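You operate a simulated robot arm through the tools that you are given. There is no shell and no other tool.

The job below is to be done with a simulated robot arm. You get a single attempt, and the scene is never put back.

JOB
Try the bush with both gauges in the grey nest, then pass or scrap it.
Fine: it passes if green enters and red does not; stand it in the PASS or SCRAP tray; gauges back in their cups.

Only the result counts: the job must be done as asked and must still hold three seconds after the hand-in. Knocking over, shifting, dropping, spilling or breaking anything else fails it.

ROBOT AND FRAMES
A 6-joint arm with a two-finger parallel gripper, fixed in place. Base frame: the origin is at the foot of the arm, x ahead of it, y to its left, z up; the work surface is at about z = 860. Lengths are in mm, angles in rad, forces in N, time in s.
With the tool pointing down near the work surface it reaches from about 360 to 760 mm from the base axis. Its first joint turns from -1.152 to 1.152 rad. Payload 2.45 kg.
Tool frame: the origin (TCP) lies between the finger pads and is the grasp point; the fingertips stand 24 mm ahead of it; z points along the fingers, y is the line along which they close. The gripper opens to 68 mm. The fingers are 17 mm wide and 10 mm thick; the gripper's body (40 by 70 mm) begins 41 mm behind the TCP.
Orientation is that of the tool frame in the base frame, as [roll, pitch, yaw] about the fixed x, y, z axes, in that order (R = Rz(yaw) Ry(pitch) Rx(roll)). With the fingers straight down and closing along the base's y, the tool's x points along the base's -x, its y along +y and its z along -z.

CONTROLS
- The arm moves only by the tool jog_arm. Its argument "targets" is a list of rows, each an object (a shift or turn left out is 0, a gripper value left out holds the last) with "dr": the turn, a rotation vector about the tool's x, y, z in rad, a list of three; "xyz": the shift along the tool's x, y, z in mm, a list of three; "hand": the gripper command, from -1 (fully open) to 1 (shut), values between in proportion. In form: [{"dr": [ax, ay, az], "xyz": [x, y, z], "hand": hand}, ...]. A call has 1 to 20 rows; each row is the pose to reach, as a shift and turn from the pose commanded when the call began, along the tool's axes at that moment. A row lasts 0.2 s, in which the tool goes at most 50 mm and 0.15 rad; a call with a longer step from one row to the next is refused whole, and so is a gripper value outside its range. Where a pose cannot be reached the arm comes as near as it can. A force on the tool above 40 N (or 10 N above the force at the start of the call, whichever is more), or a blocked arm, ends the call early, and 0.2 s more pass. Each finger travels about 108 mm/s and halts on what it meets, pressing with about 31 N; the grip force reading is that of the motor and also rises with nothing between the fingers. The clock runs only during rows and for 0.2 s after the last one: add rows that repeat a pose to give the fingers time. The reply holds the time, the measured pose of the TCP, the force on the tool along the base axes, the opening and the grip force, in the units named above and with some noise, with the torque about the TCP (base axes, N m) and any sound that the robot's microphone picked up, and new pictures: "show" is both (left out), scene, wrist or none.
- Cameras (640 x 400 px; columns grow to the right, rows downward): "scene" is fixed at [182.4, 446.7, 1449.5]; the picture's right is [-0.44, -0.90, 0.00], its down [-0.64, 0.32, -0.70] and it looks along [0.63, -0.31, -0.71] (base axes); focal length 332 px, centre (320, 200). "wrist" rides on the gripper at [84, 11, -75] in the tool frame; the picture's right is [-0.13, 0.99, 0.00], its down [-0.60, -0.08, -0.79] and it looks along [-0.79, -0.10, 0.61] (tool axes); focal length 251 px, centre (320, 200). There is no depth. A picture from a camera that has moved, and an enlarged one, comes with that camera's place and axes in the base frame and with its lens.
- zoom(camera, box): a new picture of the part [left, top, right, bottom] of that camera's present view, enlarged. It takes no simulated time.
- finish_job(): hands the job in; it is judged then, once.

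Places have to be worked out from the pictures, the camera data and where the tool is seen. Open the gripper and draw the arm clear of the work before you hand the job in, unless the task says otherwise.

The tools are called as a command line: name --argument value ..., lists and objects as JSON in quotes. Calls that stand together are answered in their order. jog_arm: Moves the arm, as the interface text tells. Its arguments: {"type":"object","properties":{"targets":{"type":"array","items":{"type":"object","properties":{"dr":{"type":"array","items":{"type":"number"}},"xyz":{"type":"array","items":{"type":"number"}},"hand":{"type":"number"}}}},"show":{"type":"string","enum":["both","scene","wrist","none"]}},"required":["targets"]} The other tools are called the same way: zoom (camera, box) takes an enlarged picture of a part of a camera's view; finish_job () hands the job in.

At the start:

```text
time: 0.0
position: [429.3, 75.8, 1126.2]
tool_rot: [-3.14, 0.0, -3.141]
force: [0.0, -0.1, -0.2]
wrist_torque: [0.04, 0.02, 0.0]
finger_gap: 67.8
gripper_force: 0.0
```

scene: 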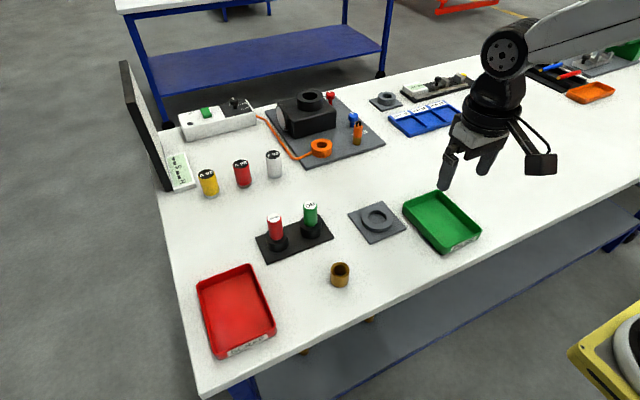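
wrist: 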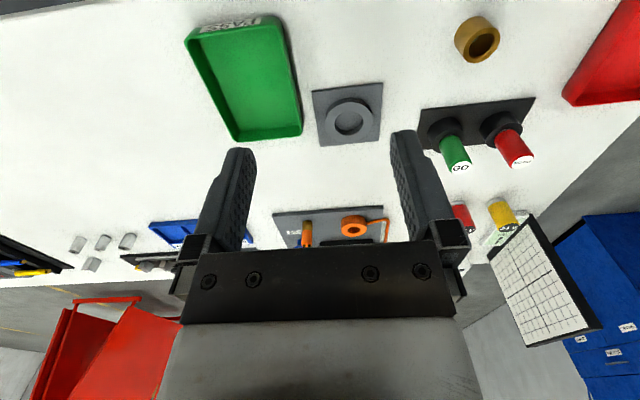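

I start by looking closely at the bush, nest, gauges and trays before moving anything.

zoom --camera "scene" --box '[240, 180, 420, 300]'

zoom --camera "scene" --box '[180, 240, 360, 370]'

zoom --camera "scene" --box '[340, 170, 500, 270]'

zoom --camera "wrist" --box '[300, 0, 640, 200]'

```text
3.33 times, centred on (330, 240) of scene
camera zoom: at [182.4, 446.7, 1449.5], right [-0.44, -0.9, 0.0], down [-0.64, 0.32, -0.7], along [0.63, -0.31, -0.71], focal length 1107 px, centre (287, 67)
```

zoom: 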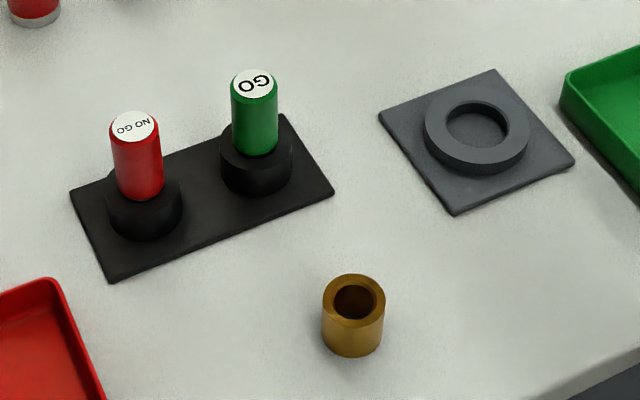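

```text
3.08 times, centred on (270, 305) of scene
camera zoom: at [182.4, 446.7, 1449.5], right [-0.44, -0.9, 0.0], down [-0.64, 0.32, -0.7], along [0.63, -0.31, -0.71], focal length 1022 px, centre (474, -123)
```

zoom: 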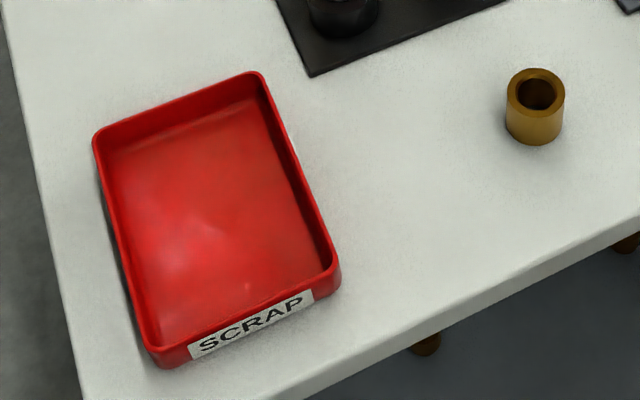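

```text
4.00 times, centred on (420, 220) of scene
camera zoom: at [182.4, 446.7, 1449.5], right [-0.44, -0.9, 0.0], down [-0.64, 0.32, -0.7], along [0.63, -0.31, -0.71], focal length 1329 px, centre (-80, 120)
```

zoom: 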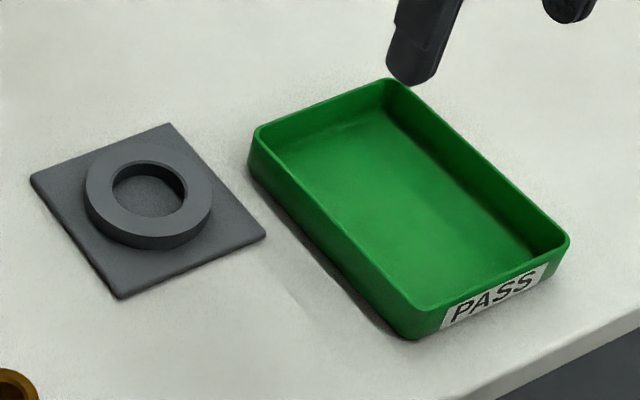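

```text
1.88 times, centred on (470, 100) of wrist
camera zoom: at [344.7, 87.0, 1201.5], right [0.13, 0.99, 0.0], down [0.6, -0.08, 0.79], along [0.79, -0.1, -0.61], focal length 473 px, centre (38, 388)
```

zoom: 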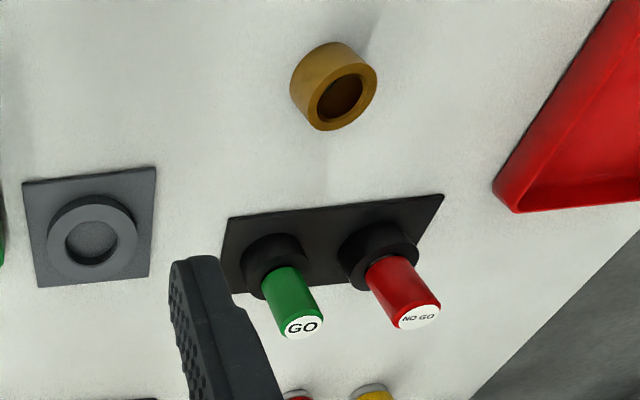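

Bush is about (485, 253) with its top near z 893; gauges near (615, 257) green and (615, 335) red; nest near (583, 101). I move to hover above the bush, to refine its place with the wrist camera.

jog_arm --targets '[{"xyz": [-9, 29, 20], "hand": -1}, {"xyz": [-18, 58, 45]}, {"xyz": [-27, 88, 70]}, {"xyz": [-36, 118, 95]}, {"xyz": [-46, 148, 120]}, {"xyz": [-56, 176, 145]}, {"xyz": [-56, 176, 156]}, {"xyz": [-56, 176, 156]}]'

```text
time: 1.8
position: [482.5, 252.3, 971.4]
tool_rot: [3.141, 0.0, -3.141]
force: [-0.2, 0.0, 0.5]
wrist_torque: [-0.02, 0.01, 0.0]
finger_gap: 68.1
gripper_force: 0.0
camera wrist: at [398.7, 264.1, 1047.1], right [0.13, 0.99, 0.0], down [0.6, -0.08, 0.79], along [0.79, -0.1, -0.61], focal length 251 px, centre (320, 200)
```

scene: 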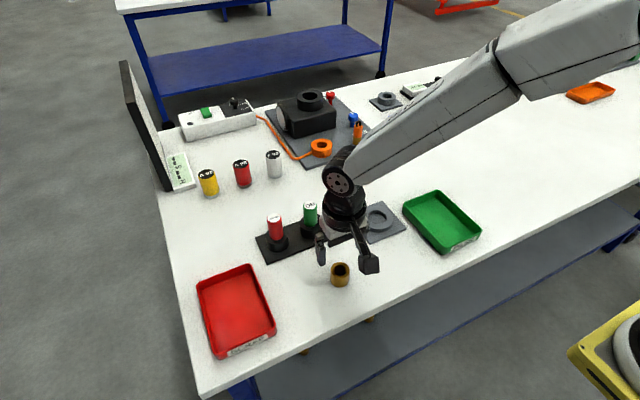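
wrist: 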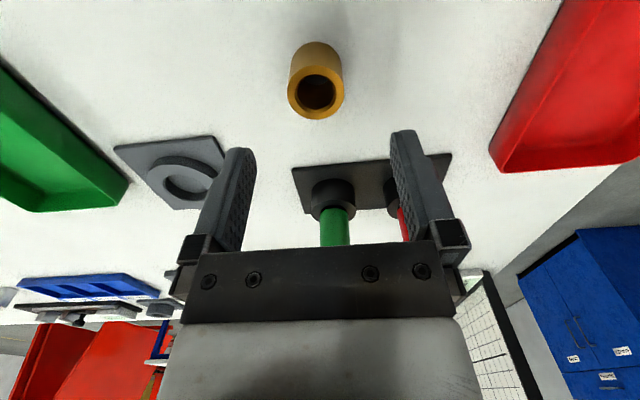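

The arm is over the bush; I zoom in to measure the bush, gauge cups and nest from here.

zoom --camera "wrist" --box '[240, 20, 400, 120]'

zoom --camera "wrist" --box '[280, 130, 480, 255]'

zoom --camera "wrist" --box '[100, 120, 260, 220]'

zoom --camera "scene" --box '[290, 220, 410, 295]'

```text
4.00 times, centred on (320, 70) of wrist
camera zoom: at [398.7, 264.1, 1047.1], right [0.13, 0.99, 0.0], down [0.6, -0.08, 0.79], along [0.79, -0.1, -0.61], focal length 1006 px, centre (320, 720)
```

zoom: 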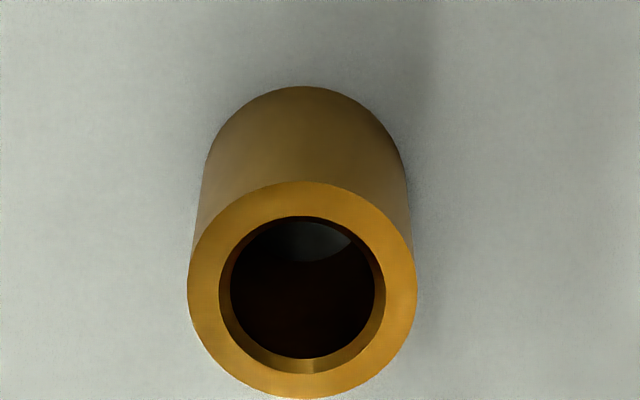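

```text
3.20 times, centred on (380, 192) of wrist
camera zoom: at [398.7, 264.1, 1047.1], right [0.13, 0.99, 0.0], down [0.6, -0.08, 0.79], along [0.79, -0.1, -0.61], focal length 805 px, centre (128, 224)
```

zoom: 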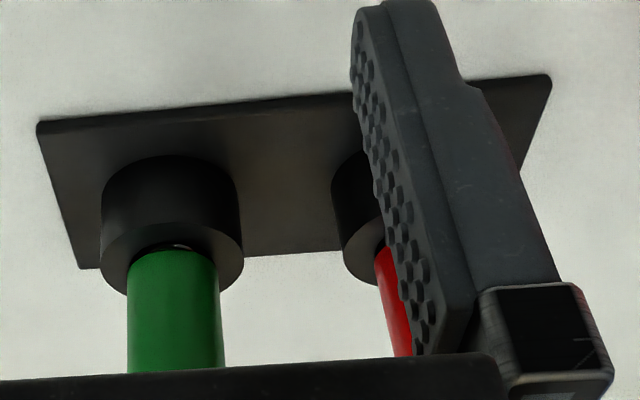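

```text
4.00 times, centred on (180, 170) of wrist
camera zoom: at [398.7, 264.1, 1047.1], right [0.13, 0.99, 0.0], down [0.6, -0.08, 0.79], along [0.79, -0.1, -0.61], focal length 1006 px, centre (880, 320)
```

zoom: 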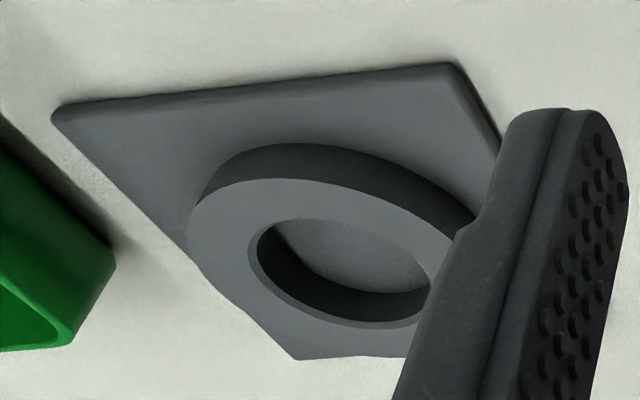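

```text
5.33 times, centred on (350, 258) of scene
camera zoom: at [182.4, 446.7, 1449.5], right [-0.44, -0.9, 0.0], down [-0.64, 0.32, -0.7], along [0.63, -0.31, -0.71], focal length 1772 px, centre (160, -107)
```

zoom: 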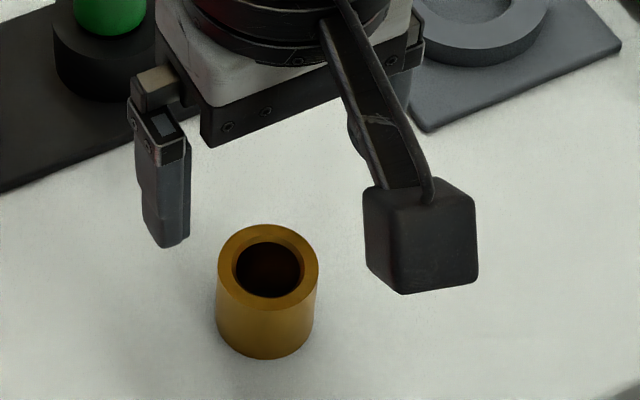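

Bush centre reads about (484, 251). Commanded and measured x differ by nearly 3 mm, so I hold still briefly to see whether that is lag or noise.

jog_arm --targets '[{"xyz": [0, 0, 0]}, {"xyz": [0, 0, 0]}]' --show "none"

jog_arm --targets '[{"xyz": [0, 0, 0]}]' --show "none"

```text
time: 2.4
position: [482.6, 253.2, 970.5]
tool_rot: [3.141, -0.001, 3.142]
force: [0.6, -0.3, 0.4]
wrist_torque: [0.0, -0.01, 0.02]
finger_gap: 68.0
gripper_force: 0.1
```

```text
time: 2.8
position: [482.3, 253.5, 970.7]
tool_rot: [-3.14, 0.0, 3.139]
force: [0.5, 0.0, -0.8]
wrist_torque: [0.02, -0.02, 0.01]
finger_gap: 68.0
gripper_force: 0.0
```

The pose is steady at about (482.5, 253, 970.8), so the bush sits about +2 mm in x and −2.7 mm in y of the tool. I descend around it with the fingers partly closed, tips about 17 mm below its top.

jog_arm --targets '[{"xyz": [-2.1, -2.7, 20], "hand": -0.7}, {"xyz": [-2.1, -2.7, 40], "hand": -0.7}, {"xyz": [-2.1, -2.7, 58], "hand": -0.7}, {"xyz": [-2.1, -2.7, 68], "hand": -0.6}, {"xyz": [-2.1, -2.7, 68], "hand": -0.6}]'

zoom --camera "wrist" --box '[220, 100, 420, 225]'

zoom --camera "scene" --box '[290, 220, 410, 295]'

```text
time: 4.0
position: [486.8, 250.3, 901.1]
tool_rot: [3.141, 0.0, -3.141]
force: [0.0, 1.5, -0.9]
wrist_torque: [-0.02, 0.03, -0.01]
finger_gap: 54.4
gripper_force: 0.0
camera wrist: at [402.5, 260.9, 977.1], right [0.13, 0.99, 0.0], down [0.6, -0.08, 0.79], along [0.79, -0.1, -0.61], focal length 251 px, centre (320, 200)
```

scene: 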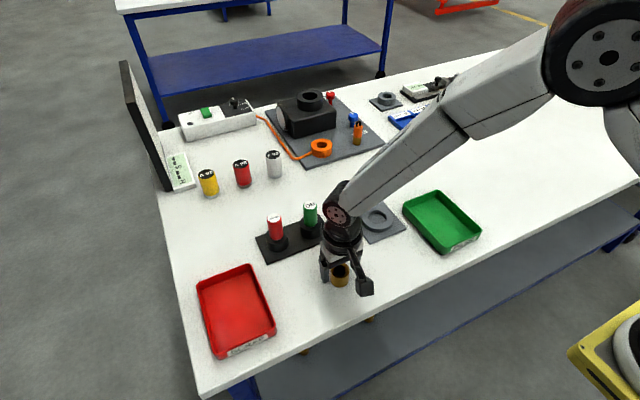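
wrist: 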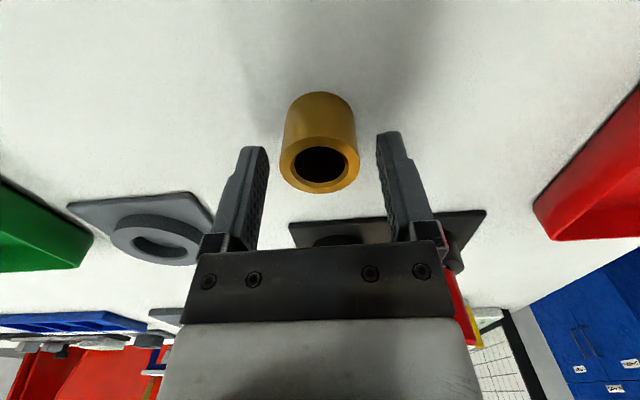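

```text
3.20 times, centred on (320, 162) of wrist
camera zoom: at [402.5, 260.9, 977.1], right [0.13, 0.99, 0.0], down [0.6, -0.08, 0.79], along [0.79, -0.1, -0.61], focal length 805 px, centre (320, 320)
```

zoom: 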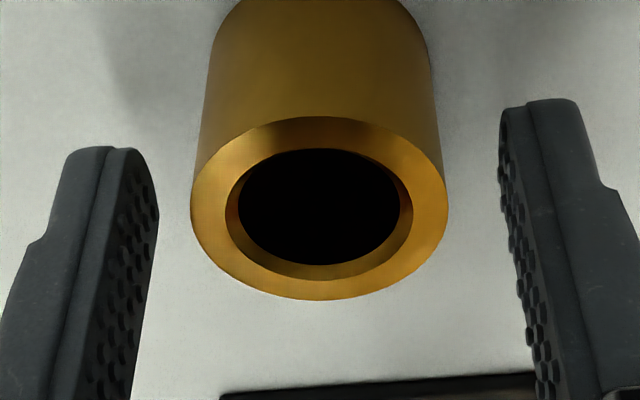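

```text
5.33 times, centred on (350, 258) of scene
camera zoom: at [182.4, 446.7, 1449.5], right [-0.44, -0.9, 0.0], down [-0.64, 0.32, -0.7], along [0.63, -0.31, -0.71], focal length 1772 px, centre (160, -107)
```

zoom: 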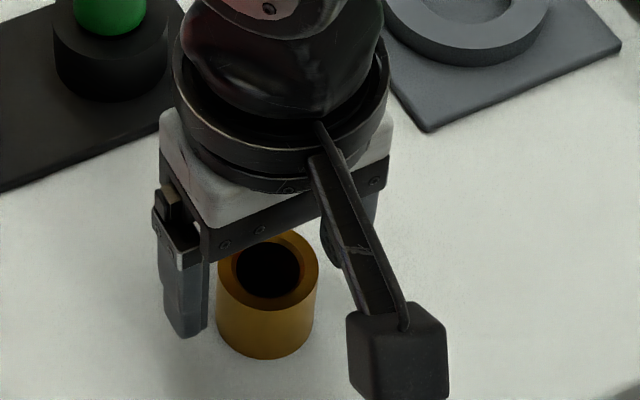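

In y the bush is centred between the pads; in x the tool is about 2.5 mm too far out. I shift back 2.5 mm and close on the bush.

jog_arm --targets '[{"xyz": [2.5, 0, 0], "hand": -0.6}, {"xyz": [2.5, 0, 0], "hand": -0.4}, {"xyz": [2.5, 0, 0], "hand": -0.2}, {"xyz": [2.5, 0, 0], "hand": -0.05}, {"xyz": [2.5, 0, 0], "hand": 0.2}, {"xyz": [2.5, 0, 0], "hand": 0.2}]'

zoom --camera "wrist" --box '[220, 100, 420, 225]'

```text
time: 5.4
position: [484.5, 250.6, 901.1]
tool_rot: [3.141, 0.0, -3.141]
force: [-0.6, -0.1, 1.2]
wrist_torque: [-0.02, -0.04, -0.01]
finger_gap: 33.6
gripper_force: 31.2
camera wrist: at [400.2, 260.7, 977.8], right [0.13, 0.99, 0.0], down [0.6, -0.08, 0.79], along [0.79, -0.1, -0.61], focal length 251 px, centre (320, 200)
```

scene: 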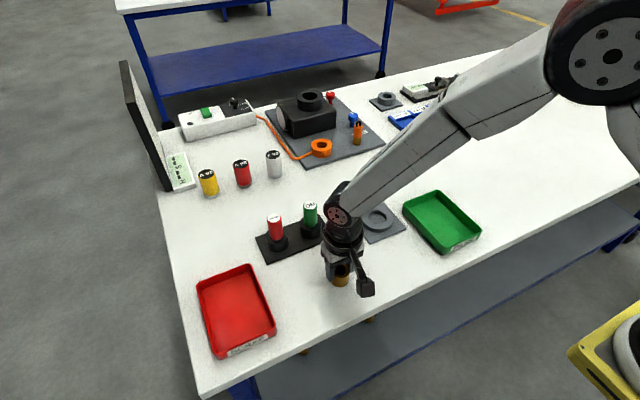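
wrist: 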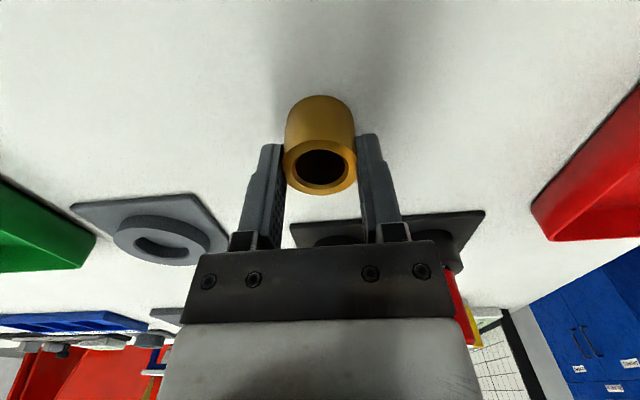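

```text
3.20 times, centred on (320, 162) of wrist
camera zoom: at [400.2, 260.7, 977.8], right [0.13, 0.99, 0.0], down [0.6, -0.08, 0.79], along [0.79, -0.1, -0.61], focal length 805 px, centre (320, 320)
```

zoom: 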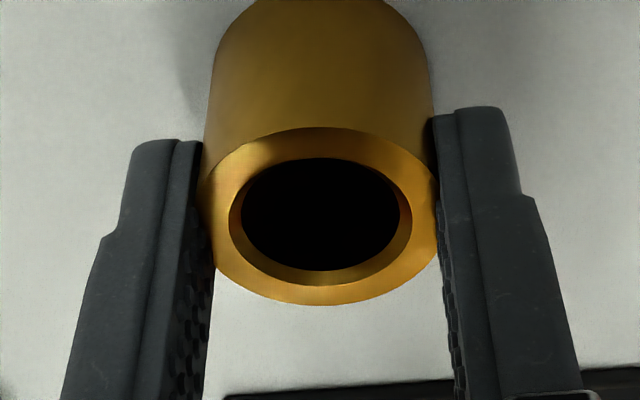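

The fingers stopped on the bush with a 31 N grip. I lift it straight up and check that it comes along.

jog_arm --targets '[{"xyz": [0, 0, -10]}, {"xyz": [0, 0, -30]}, {"xyz": [0, 0, -60]}, {"xyz": [0, 0, -100]}, {"xyz": [0, 0, -100]}]'

zoom --camera "wrist" --box '[220, 100, 420, 225]'

zoom --camera "scene" --box '[290, 180, 410, 255]'

```text
time: 6.6
position: [484.1, 248.5, 1001.1]
tool_rot: [-3.141, 0.001, 3.141]
force: [0.5, 1.0, -2.2]
wrist_torque: [0.0, -0.03, -0.01]
finger_gap: 33.5
gripper_force: 31.1
camera wrist: at [400.9, 259.7, 1077.8], right [0.13, 0.99, 0.0], down [0.6, -0.08, 0.79], along [0.79, -0.1, -0.61], focal length 251 px, centre (320, 200)
```

scene: 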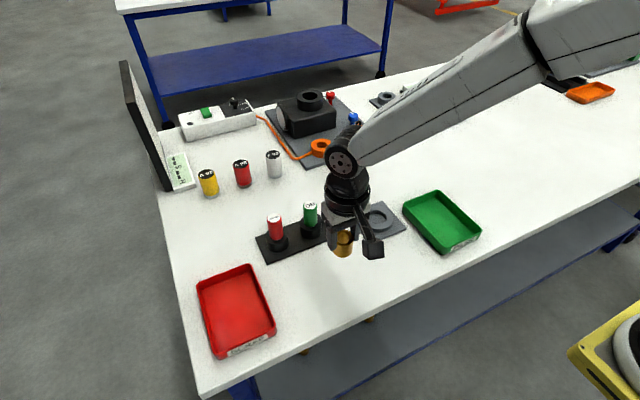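
wrist: 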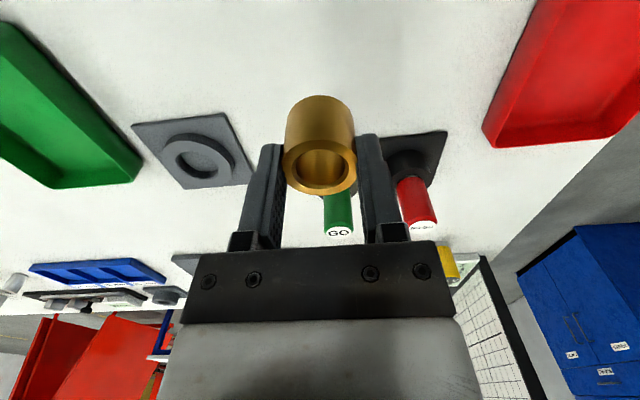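

```text
3.20 times, centred on (320, 162) of wrist
camera zoom: at [400.9, 259.7, 1077.8], right [0.13, 0.99, 0.0], down [0.6, -0.08, 0.79], along [0.79, -0.1, -0.61], focal length 805 px, centre (320, 320)
```

zoom: 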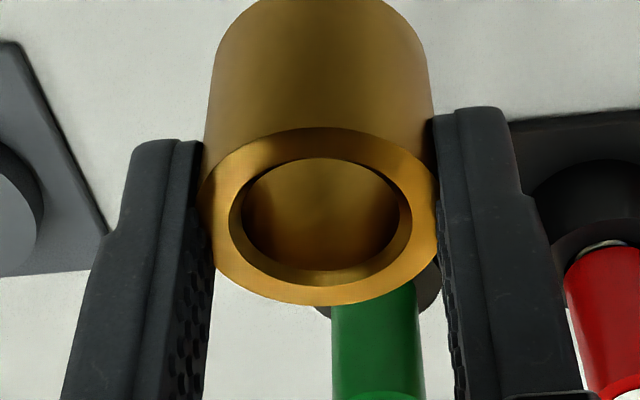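

```text
5.33 times, centred on (350, 218) of scene
camera zoom: at [182.4, 446.7, 1449.5], right [-0.44, -0.9, 0.0], down [-0.64, 0.32, -0.7], along [0.63, -0.31, -0.71], focal length 1772 px, centre (160, 107)
```

zoom: 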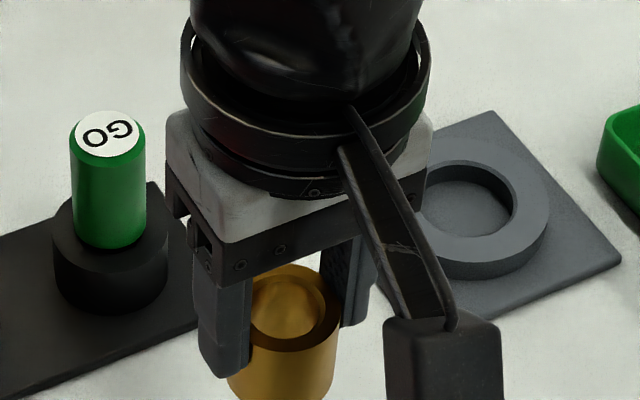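

The bush is held and hangs level. I zoom on the nest and gauges from this height to fix their positions.

zoom --camera "wrist" --box '[110, 90, 270, 190]'

zoom --camera "wrist" --box '[300, 120, 460, 245]'

zoom --camera "scene" --box '[240, 180, 340, 270]'

```text
4.00 times, centred on (190, 140) of wrist
camera zoom: at [400.9, 259.7, 1077.8], right [0.13, 0.99, 0.0], down [0.6, -0.08, 0.79], along [0.79, -0.1, -0.61], focal length 1006 px, centre (840, 440)
```

zoom: 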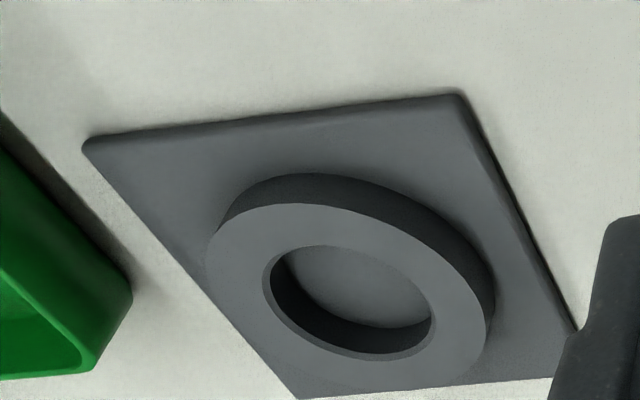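

```text
3.20 times, centred on (380, 182) of wrist
camera zoom: at [400.9, 259.7, 1077.8], right [0.13, 0.99, 0.0], down [0.6, -0.08, 0.79], along [0.79, -0.1, -0.61], focal length 805 px, centre (128, 256)
```

zoom: 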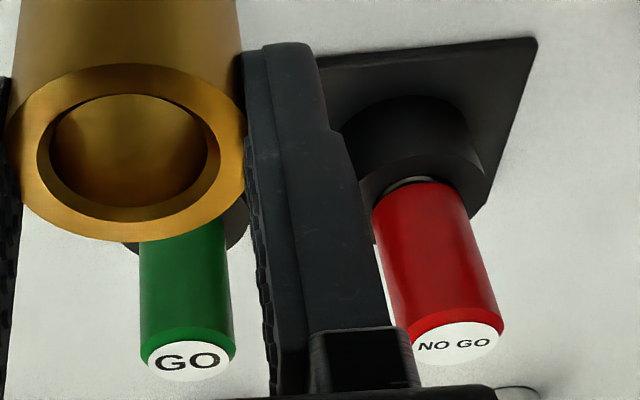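

```text
4.44 times, centred on (290, 225) of scene
camera zoom: at [182.4, 446.7, 1449.5], right [-0.44, -0.9, 0.0], down [-0.64, 0.32, -0.7], along [0.63, -0.31, -0.71], focal length 1476 px, centre (453, 89)
```

zoom: 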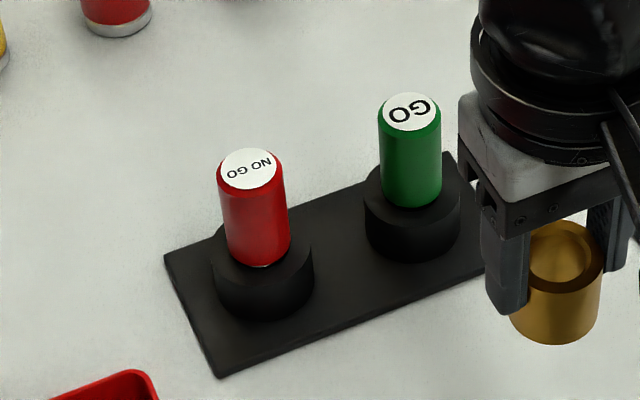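

From two views the nest centre comes out near (581, 100). I carry the bush at this height to a hover over the nest, which keeps well clear of the gauges.

jog_arm --targets '[{"xyz": [-10, -30, 0]}, {"xyz": [-30, -60, 0]}, {"xyz": [-50, -90, 0]}, {"xyz": [-70, -120, 0]}, {"xyz": [-88, -142, 0]}, {"xyz": [-96, -148, 0]}, {"xyz": [-96, -148, 0]}]'

zoom --camera "wrist" --box '[220, 10, 420, 135]'

zoom --camera "scene" --box '[320, 170, 440, 245]'

```text
time: 8.2
position: [582.1, 101.6, 1000.8]
tool_rot: [-3.141, 0.001, 3.141]
force: [-0.2, -1.0, -0.9]
wrist_torque: [-0.01, 0.03, -0.02]
finger_gap: 33.6
gripper_force: 30.8
camera wrist: at [497.2, 112.2, 1078.1], right [0.13, 0.99, 0.0], down [0.6, -0.08, 0.79], along [0.79, -0.1, -0.61], focal length 251 px, centre (320, 200)
```

scene: 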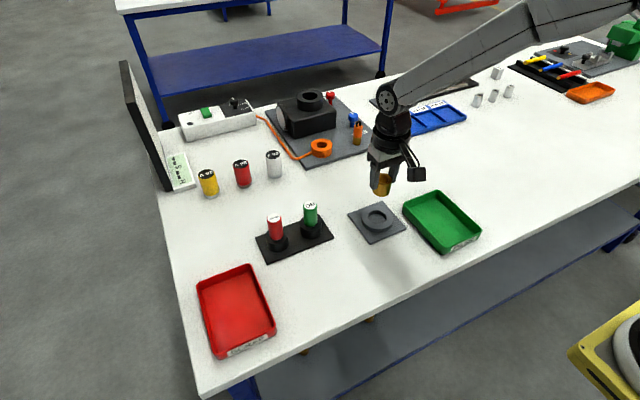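
wrist: 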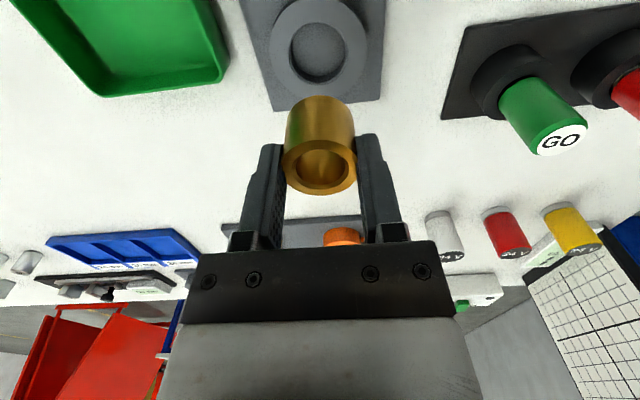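

```text
3.20 times, centred on (320, 72) of wrist
camera zoom: at [497.2, 112.2, 1078.1], right [0.13, 0.99, 0.0], down [0.6, -0.08, 0.79], along [0.79, -0.1, -0.61], focal length 805 px, centre (320, 608)
```

zoom: 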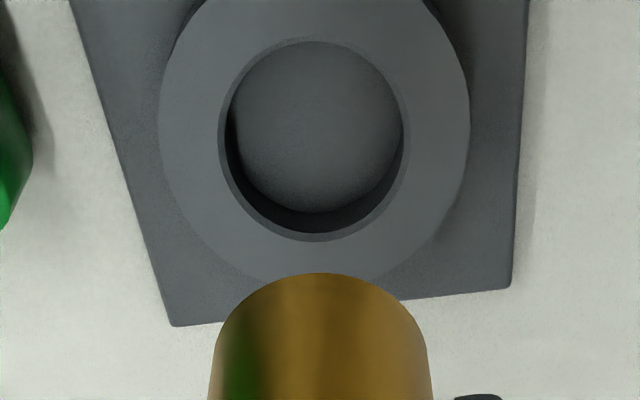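

```text
5.33 times, centred on (380, 208) of scene
camera zoom: at [182.5, 446.7, 1449.5], right [-0.44, -0.9, 0.0], down [-0.64, 0.32, -0.7], along [0.63, -0.31, -0.71], focal length 1772 px, centre (0, 160)
```

zoom: 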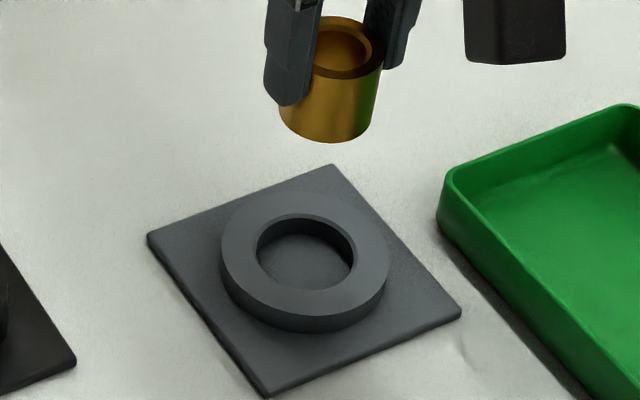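

The nest bore centre lies about 1.6 mm back in x and 1.2 mm lower in y than the tool; the bore is about 43 mm against a 36 mm bush. I correct and descend until the bush is about 10 mm above the ring.

jog_arm --targets '[{"xyz": [1.6, -1.2, 20]}, {"xyz": [1.6, -1.2, 45]}, {"xyz": [1.6, -1.2, 65]}, {"xyz": [1.6, -1.2, 74]}, {"xyz": [1.6, -1.2, 74]}]'

zoom --camera "wrist" --box '[220, 40, 420, 165]'

zoom --camera "scene" --box '[320, 170, 440, 245]'

```text
time: 9.4
position: [579.8, 100.4, 927.0]
tool_rot: [-3.14, 0.001, -3.141]
force: [-0.6, 0.6, -2.0]
wrist_torque: [-0.05, 0.03, -0.03]
finger_gap: 33.5
gripper_force: 30.8
camera wrist: at [495.4, 111.0, 1003.1], right [0.13, 0.99, 0.0], down [0.6, -0.08, 0.79], along [0.79, -0.1, -0.61], focal length 251 px, centre (320, 200)
```

scene: 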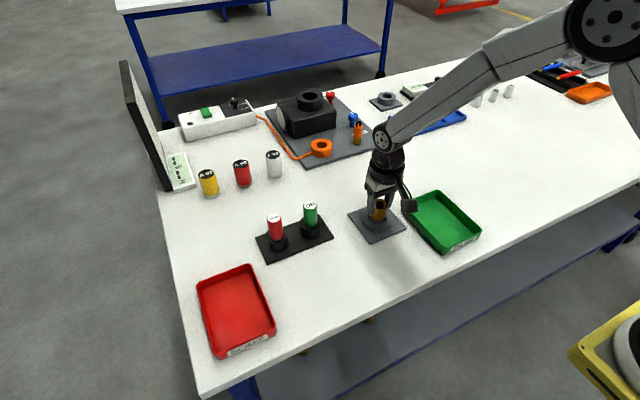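
wrist: 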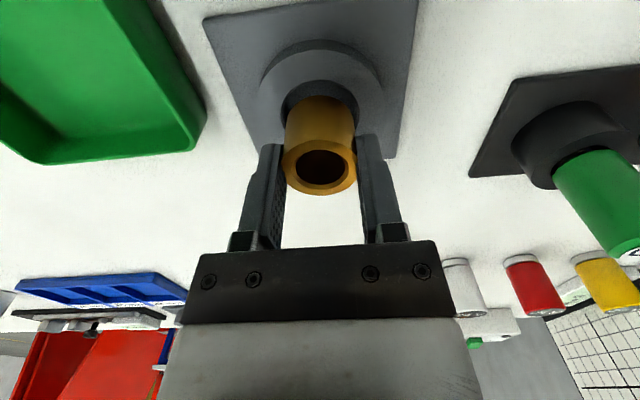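

```text
3.20 times, centred on (320, 102) of wrist
camera zoom: at [495.4, 111.0, 1003.1], right [0.13, 0.99, 0.0], down [0.6, -0.08, 0.79], along [0.79, -0.1, -0.61], focal length 805 px, centre (320, 512)
```

zoom: 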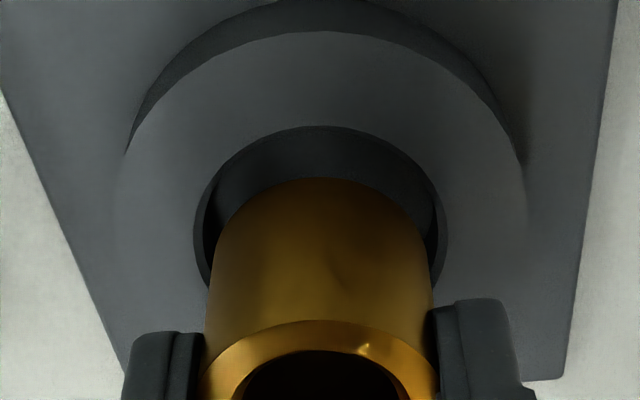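

```text
5.33 times, centred on (380, 208) of scene
camera zoom: at [182.4, 446.7, 1449.5], right [-0.44, -0.9, 0.0], down [-0.64, 0.32, -0.7], along [0.63, -0.31, -0.71], focal length 1772 px, centre (0, 160)
```

zoom: 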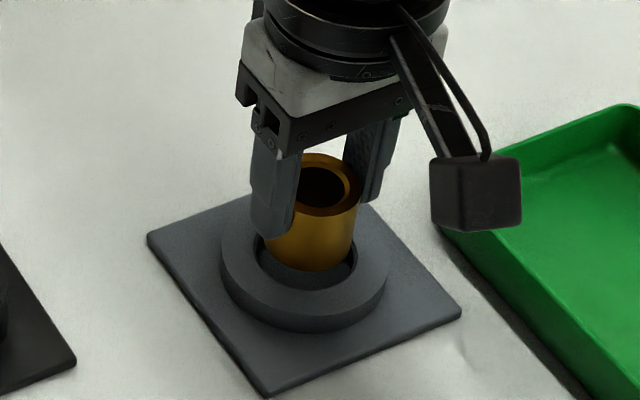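

The bush hangs centred over the nest bore, perhaps 1 mm short in x. I lower it to just above the nest floor and then look at the force.

jog_arm --targets '[{"xyz": [-1, 0, 6]}, {"xyz": [-1, 0, 12]}, {"xyz": [-1, 0, 17]}, {"xyz": [-1, 0, 19]}, {"xyz": [-1, 0, 19]}]'

zoom --camera "wrist" --box '[220, 40, 420, 165]'

zoom --camera "scene" --box '[320, 170, 440, 245]'

```text
time: 10.6
position: [580.5, 100.0, 908.6]
tool_rot: [-3.141, 0.0, 3.141]
force: [0.7, -0.5, -1.3]
wrist_torque: [0.03, 0.0, -0.02]
finger_gap: 33.7
gripper_force: 30.6
camera wrist: at [495.9, 110.8, 984.6], right [0.13, 0.99, 0.0], down [0.6, -0.08, 0.79], along [0.79, -0.1, -0.61], focal length 251 px, centre (320, 200)
```

scene: 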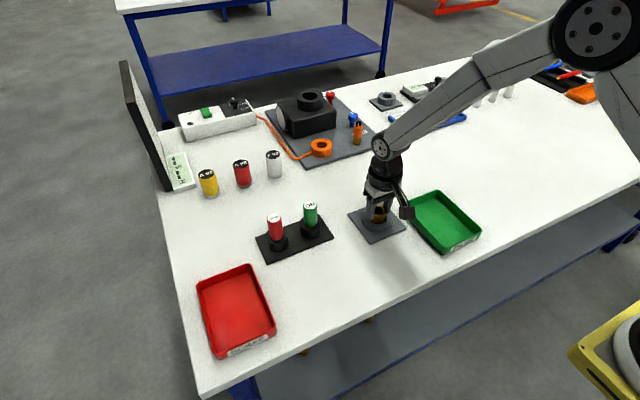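
wrist: 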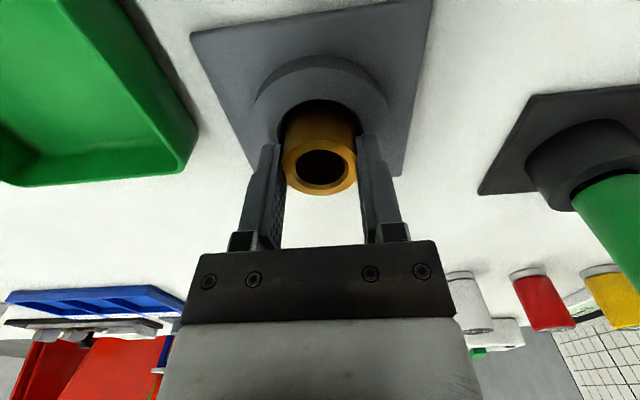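

```text
3.20 times, centred on (320, 102) of wrist
camera zoom: at [495.9, 110.8, 984.6], right [0.13, 0.99, 0.0], down [0.6, -0.08, 0.79], along [0.79, -0.1, -0.61], focal length 805 px, centre (320, 512)
```

zoom: 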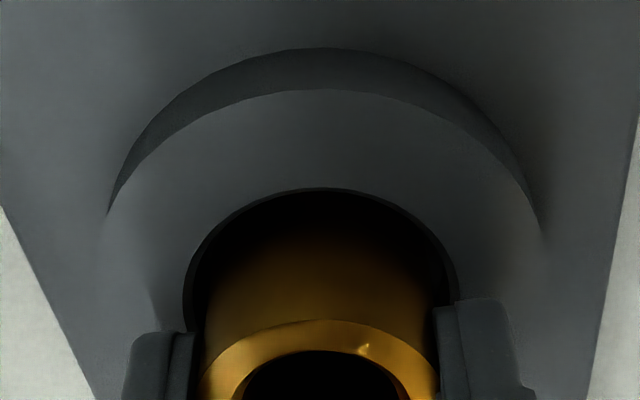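

```text
5.33 times, centred on (380, 208) of scene
camera zoom: at [182.4, 446.7, 1449.5], right [-0.44, -0.9, 0.0], down [-0.64, 0.32, -0.7], along [0.63, -0.31, -0.71], focal length 1772 px, centre (0, 160)
```

zoom: 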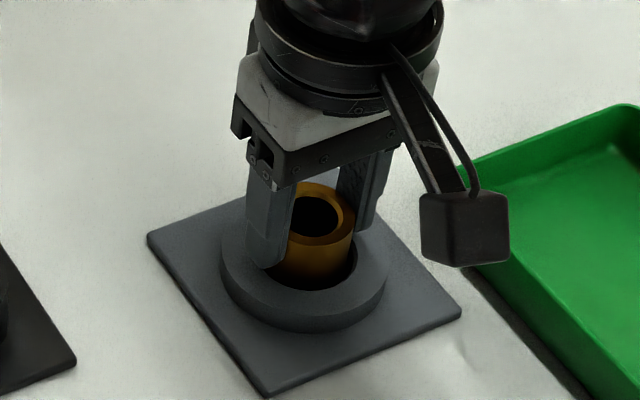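

The bush is inside the ring with no contact force. I lower in small steps until the floor shows up in the force.

jog_arm --targets '[{"xyz": [-1, 0, 1]}, {"xyz": [-1, 0, 2]}, {"xyz": [-1, 0, 2]}]' --show "none"

jog_arm --targets '[{"xyz": [0, 0, 0.5]}, {"xyz": [0, 0, 1]}, {"xyz": [0, 0, 1]}]' --show "none"

```text
time: 11.4
position: [580.8, 99.5, 907.0]
tool_rot: [-3.141, 0.003, -3.141]
force: [-8.3, -1.8, 19.8]
wrist_torque: [-0.05, 0.44, 0.01]
finger_gap: 33.6
gripper_force: 31.3
```

```text
time: 12.2
position: [581.7, 99.5, 906.5]
tool_rot: [3.141, 0.001, 3.14]
force: [-5.5, -1.5, 23.1]
wrist_torque: [-0.02, 0.05, 0.01]
finger_gap: 33.7
gripper_force: 31.1
```

The bush has met the nest floor at TCP z ≈ 907. I ease the pressure off, open the fingers part way and rise a little to look.

jog_arm --targets '[{"xyz": [0, 0, -1.2]}, {"xyz": [0, 0, -1.2]}, {"xyz": [0, 0, -1.2], "hand": -0.1}, {"xyz": [0, 0, -1.2], "hand": -0.4}, {"xyz": [0, 0, -1.2], "hand": -0.6}, {"xyz": [0, 0, -15], "hand": -0.6}, {"xyz": [0, 0, -35], "hand": -0.6}, {"xyz": [0, 0, -60], "hand": -0.6}, {"xyz": [0, 0, -60], "hand": -0.6}]'

zoom --camera "wrist" --box '[220, 20, 420, 145]'

zoom --camera "scene" --box '[320, 170, 440, 245]'

```text
time: 14.2
position: [581.1, 99.6, 966.0]
tool_rot: [-3.141, 0.0, 3.14]
force: [-0.1, 0.5, -1.2]
wrist_torque: [0.02, 0.01, -0.01]
finger_gap: 54.4
gripper_force: 0.1
camera wrist: at [496.4, 111.3, 1043.0], right [0.13, 0.99, 0.0], down [0.6, -0.08, 0.79], along [0.79, -0.1, -0.61], focal length 251 px, centre (320, 200)
```

scene: 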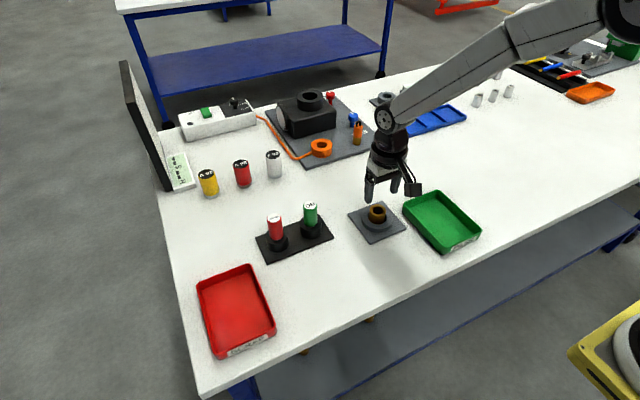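
wrist: 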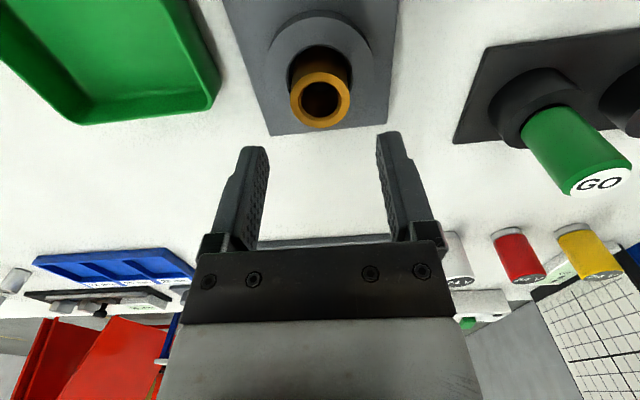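

```text
3.20 times, centred on (320, 82) of wrist
camera zoom: at [496.4, 111.3, 1043.0], right [0.13, 0.99, 0.0], down [0.6, -0.08, 0.79], along [0.79, -0.1, -0.61], focal length 805 px, centre (320, 576)
```

zoom: 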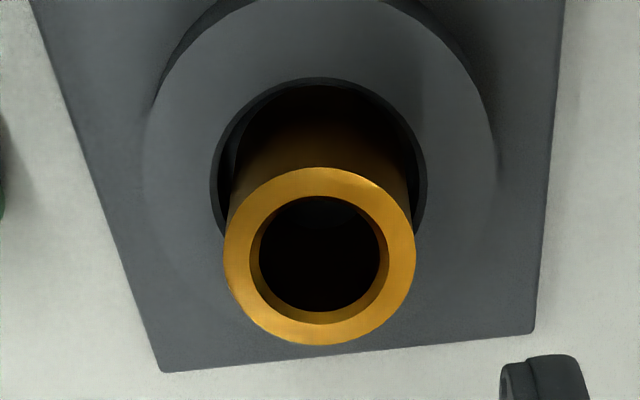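

```text
5.33 times, centred on (380, 208) of scene
camera zoom: at [182.4, 446.7, 1449.5], right [-0.44, -0.9, 0.0], down [-0.64, 0.32, -0.7], along [0.63, -0.31, -0.71], focal length 1772 px, centre (0, 160)
```

zoom: 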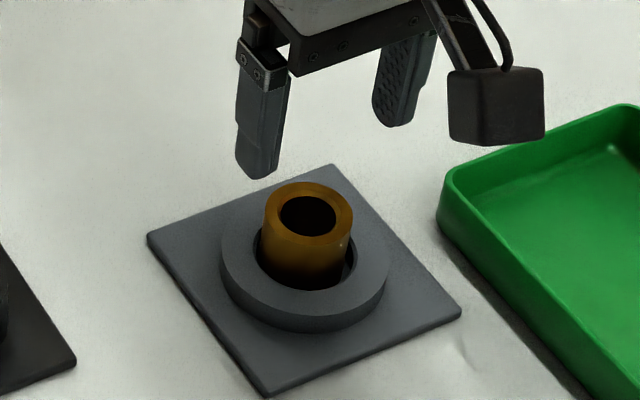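

The bush stands in the nest with its bore near (581.4, 100.1) and its top near z 900. Next I go to hover over the green GO gauge, estimated at (616, 250) with its top near z 953.

jog_arm --targets '[{"xyz": [0, 0, -30]}, {"xyz": [-4, 20, -54]}, {"xyz": [-12, 55, -54]}, {"xyz": [-20, 90, -54]}, {"xyz": [-28, 125, -54]}, {"xyz": [-33, 150, -54]}, {"xyz": [-33, 150, -54]}]'

zoom --camera "wrist" --box '[220, 20, 460, 170]'

zoom --camera "scene" --box '[240, 170, 360, 270]'

```text
time: 15.8
position: [612.1, 249.7, 1019.5]
tool_rot: [-3.141, 0.0, 3.14]
force: [-0.1, 0.2, -0.3]
wrist_torque: [0.02, -0.02, 0.02]
finger_gap: 54.6
gripper_force: 0.1
camera wrist: at [528.3, 260.9, 1094.6], right [0.13, 0.99, 0.0], down [0.6, -0.08, 0.79], along [0.79, -0.1, -0.61], focal length 251 px, centre (320, 200)
```

scene: 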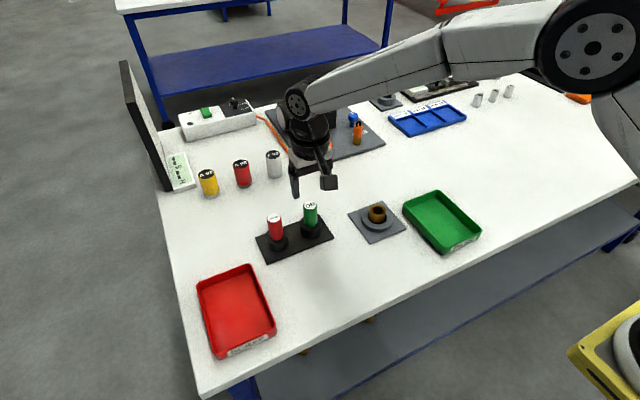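
wrist: 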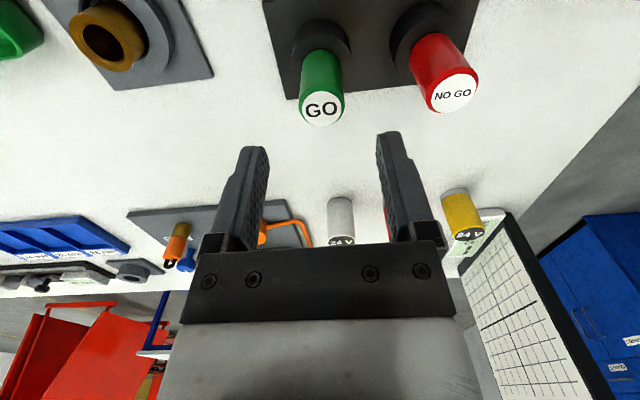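

```text
2.67 times, centred on (340, 95) of wrist
camera zoom: at [528.3, 260.9, 1094.6], right [0.13, 0.99, 0.0], down [0.6, -0.08, 0.79], along [0.79, -0.1, -0.61], focal length 670 px, centre (267, 480)
```

zoom: 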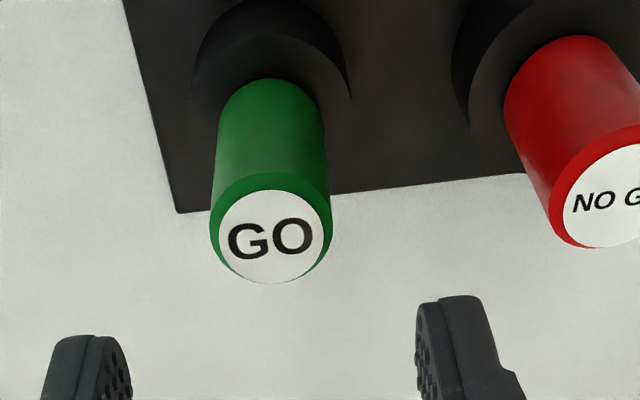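

```text
4.00 times, centred on (300, 220) of scene
camera zoom: at [182.4, 446.7, 1449.5], right [-0.44, -0.9, 0.0], down [-0.64, 0.32, -0.7], along [0.63, -0.31, -0.71], focal length 1329 px, centre (400, 120)
```

zoom: 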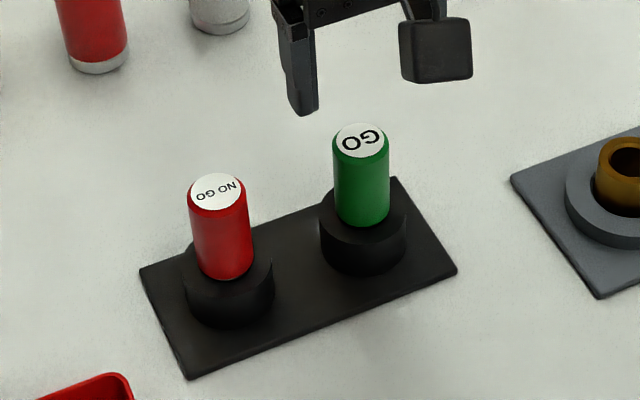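

The green gauge axis is about 5.5 mm further in x and level in y with the tool. I correct and descend until the fingertips straddle its top, then check.

jog_arm --targets '[{"xyz": [-3, 0.3, 10]}, {"xyz": [-5.5, 0.3, 20]}, {"xyz": [-5.5, 0.3, 35]}, {"xyz": [-5.5, 0.3, 50]}, {"xyz": [-5.5, 0.3, 50]}]'

zoom --camera "wrist" --box '[220, 60, 420, 185]'

```text
time: 17.0
position: [619.3, 250.3, 967.3]
tool_rot: [3.14, 0.0, -3.141]
force: [0.3, -0.2, 0.3]
wrist_torque: [0.0, 0.01, -0.02]
finger_gap: 54.4
gripper_force: 0.0
camera wrist: at [534.9, 261.6, 1044.7], right [0.13, 0.99, 0.0], down [0.6, -0.08, 0.79], along [0.79, -0.1, -0.61], focal length 251 px, centre (320, 200)
```

scene: 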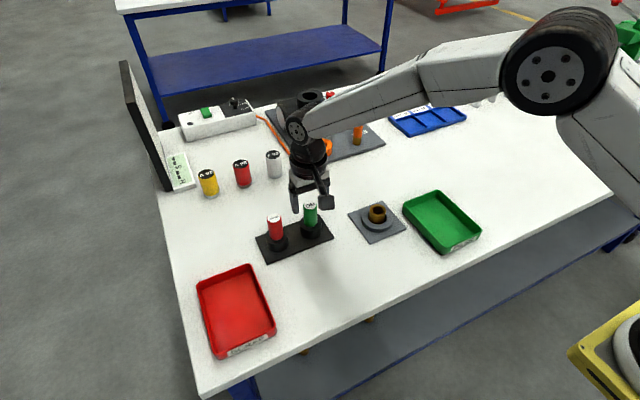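
wrist: 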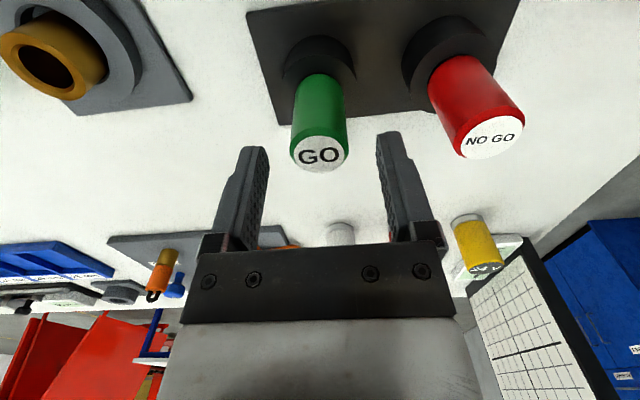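

```text
3.20 times, centred on (320, 122) of wrist
camera zoom: at [534.9, 261.6, 1044.7], right [0.13, 0.99, 0.0], down [0.6, -0.08, 0.79], along [0.79, -0.1, -0.61], focal length 805 px, centre (320, 448)
```

zoom: 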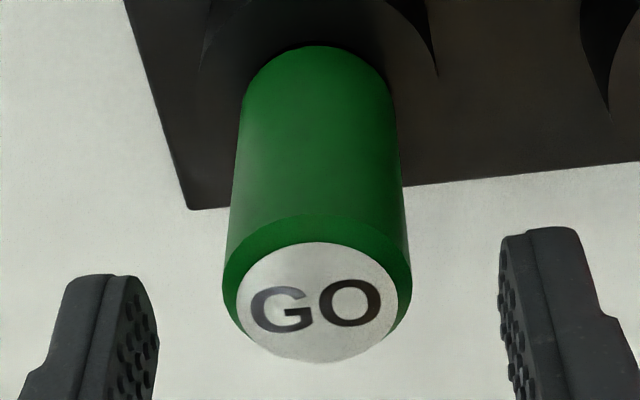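

The gauge is centred between the fingers in y and about 1.5 mm back in x. I go down to TCP z 930 (tips just above the cup rim) and look before closing.

jog_arm --targets '[{"xyz": [1.5, 0, 10]}, {"xyz": [1.5, 0, 22]}, {"xyz": [1.5, 0, 32]}, {"xyz": [1.5, 0, 37]}, {"xyz": [1.5, 0, 37]}]'

zoom --camera "wrist" --box '[220, 100, 420, 225]'

zoom --camera "scene" --box '[260, 180, 360, 270]'

```text
time: 18.2
position: [618.3, 249.9, 932.0]
tool_rot: [3.141, 0.001, -3.14]
force: [-0.8, -0.1, 1.1]
wrist_torque: [0.0, 0.0, 0.02]
finger_gap: 54.5
gripper_force: 0.1
camera wrist: at [533.4, 261.2, 1008.2], right [0.13, 0.99, 0.0], down [0.6, -0.08, 0.79], along [0.79, -0.1, -0.61], focal length 251 px, centre (320, 200)
```

scene: 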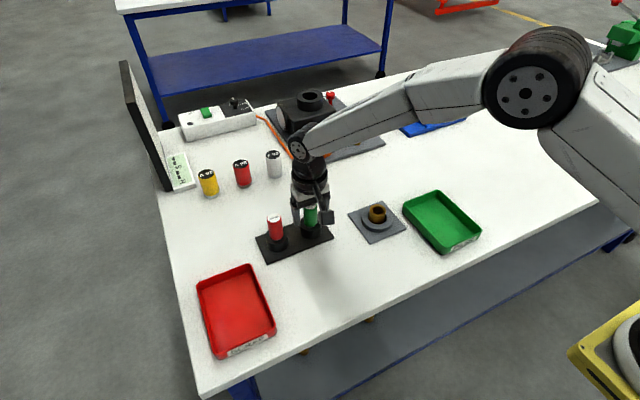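
wrist: 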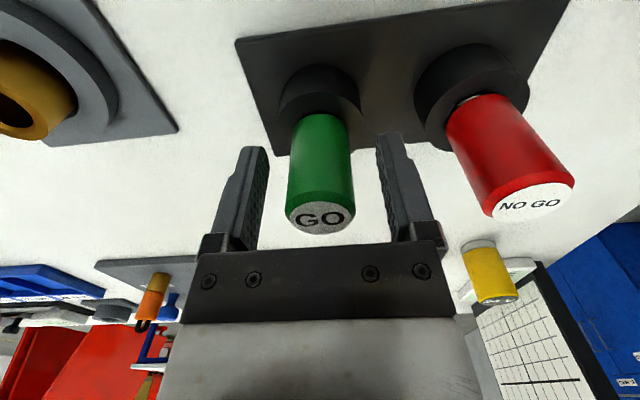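

```text
3.20 times, centred on (320, 162) of wrist
camera zoom: at [533.4, 261.2, 1008.2], right [0.13, 0.99, 0.0], down [0.6, -0.08, 0.79], along [0.79, -0.1, -0.61], focal length 805 px, centre (320, 320)
```

zoom: 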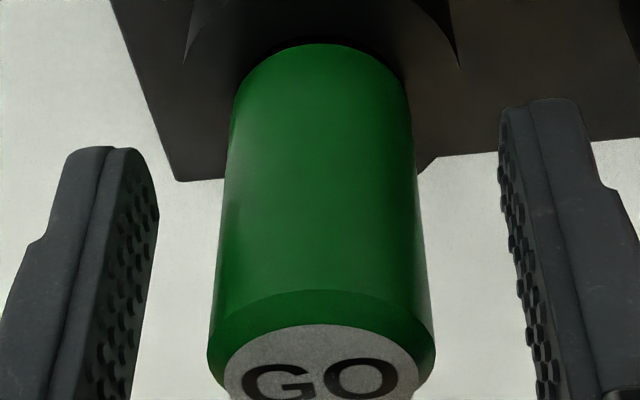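

```text
4.44 times, centred on (310, 225) of scene
camera zoom: at [182.4, 446.7, 1449.5], right [-0.44, -0.9, 0.0], down [-0.64, 0.32, -0.7], along [0.63, -0.31, -0.71], focal length 1476 px, centre (364, 89)
```

zoom: 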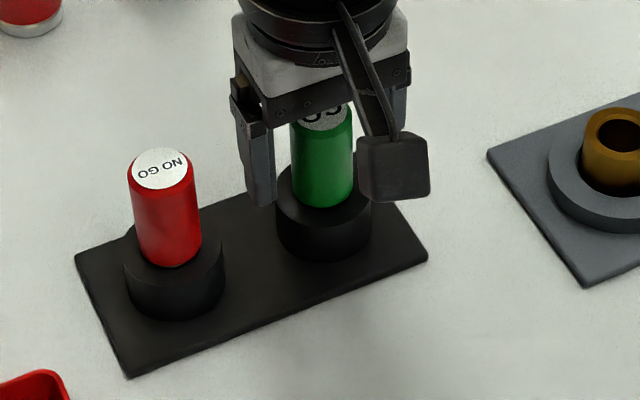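

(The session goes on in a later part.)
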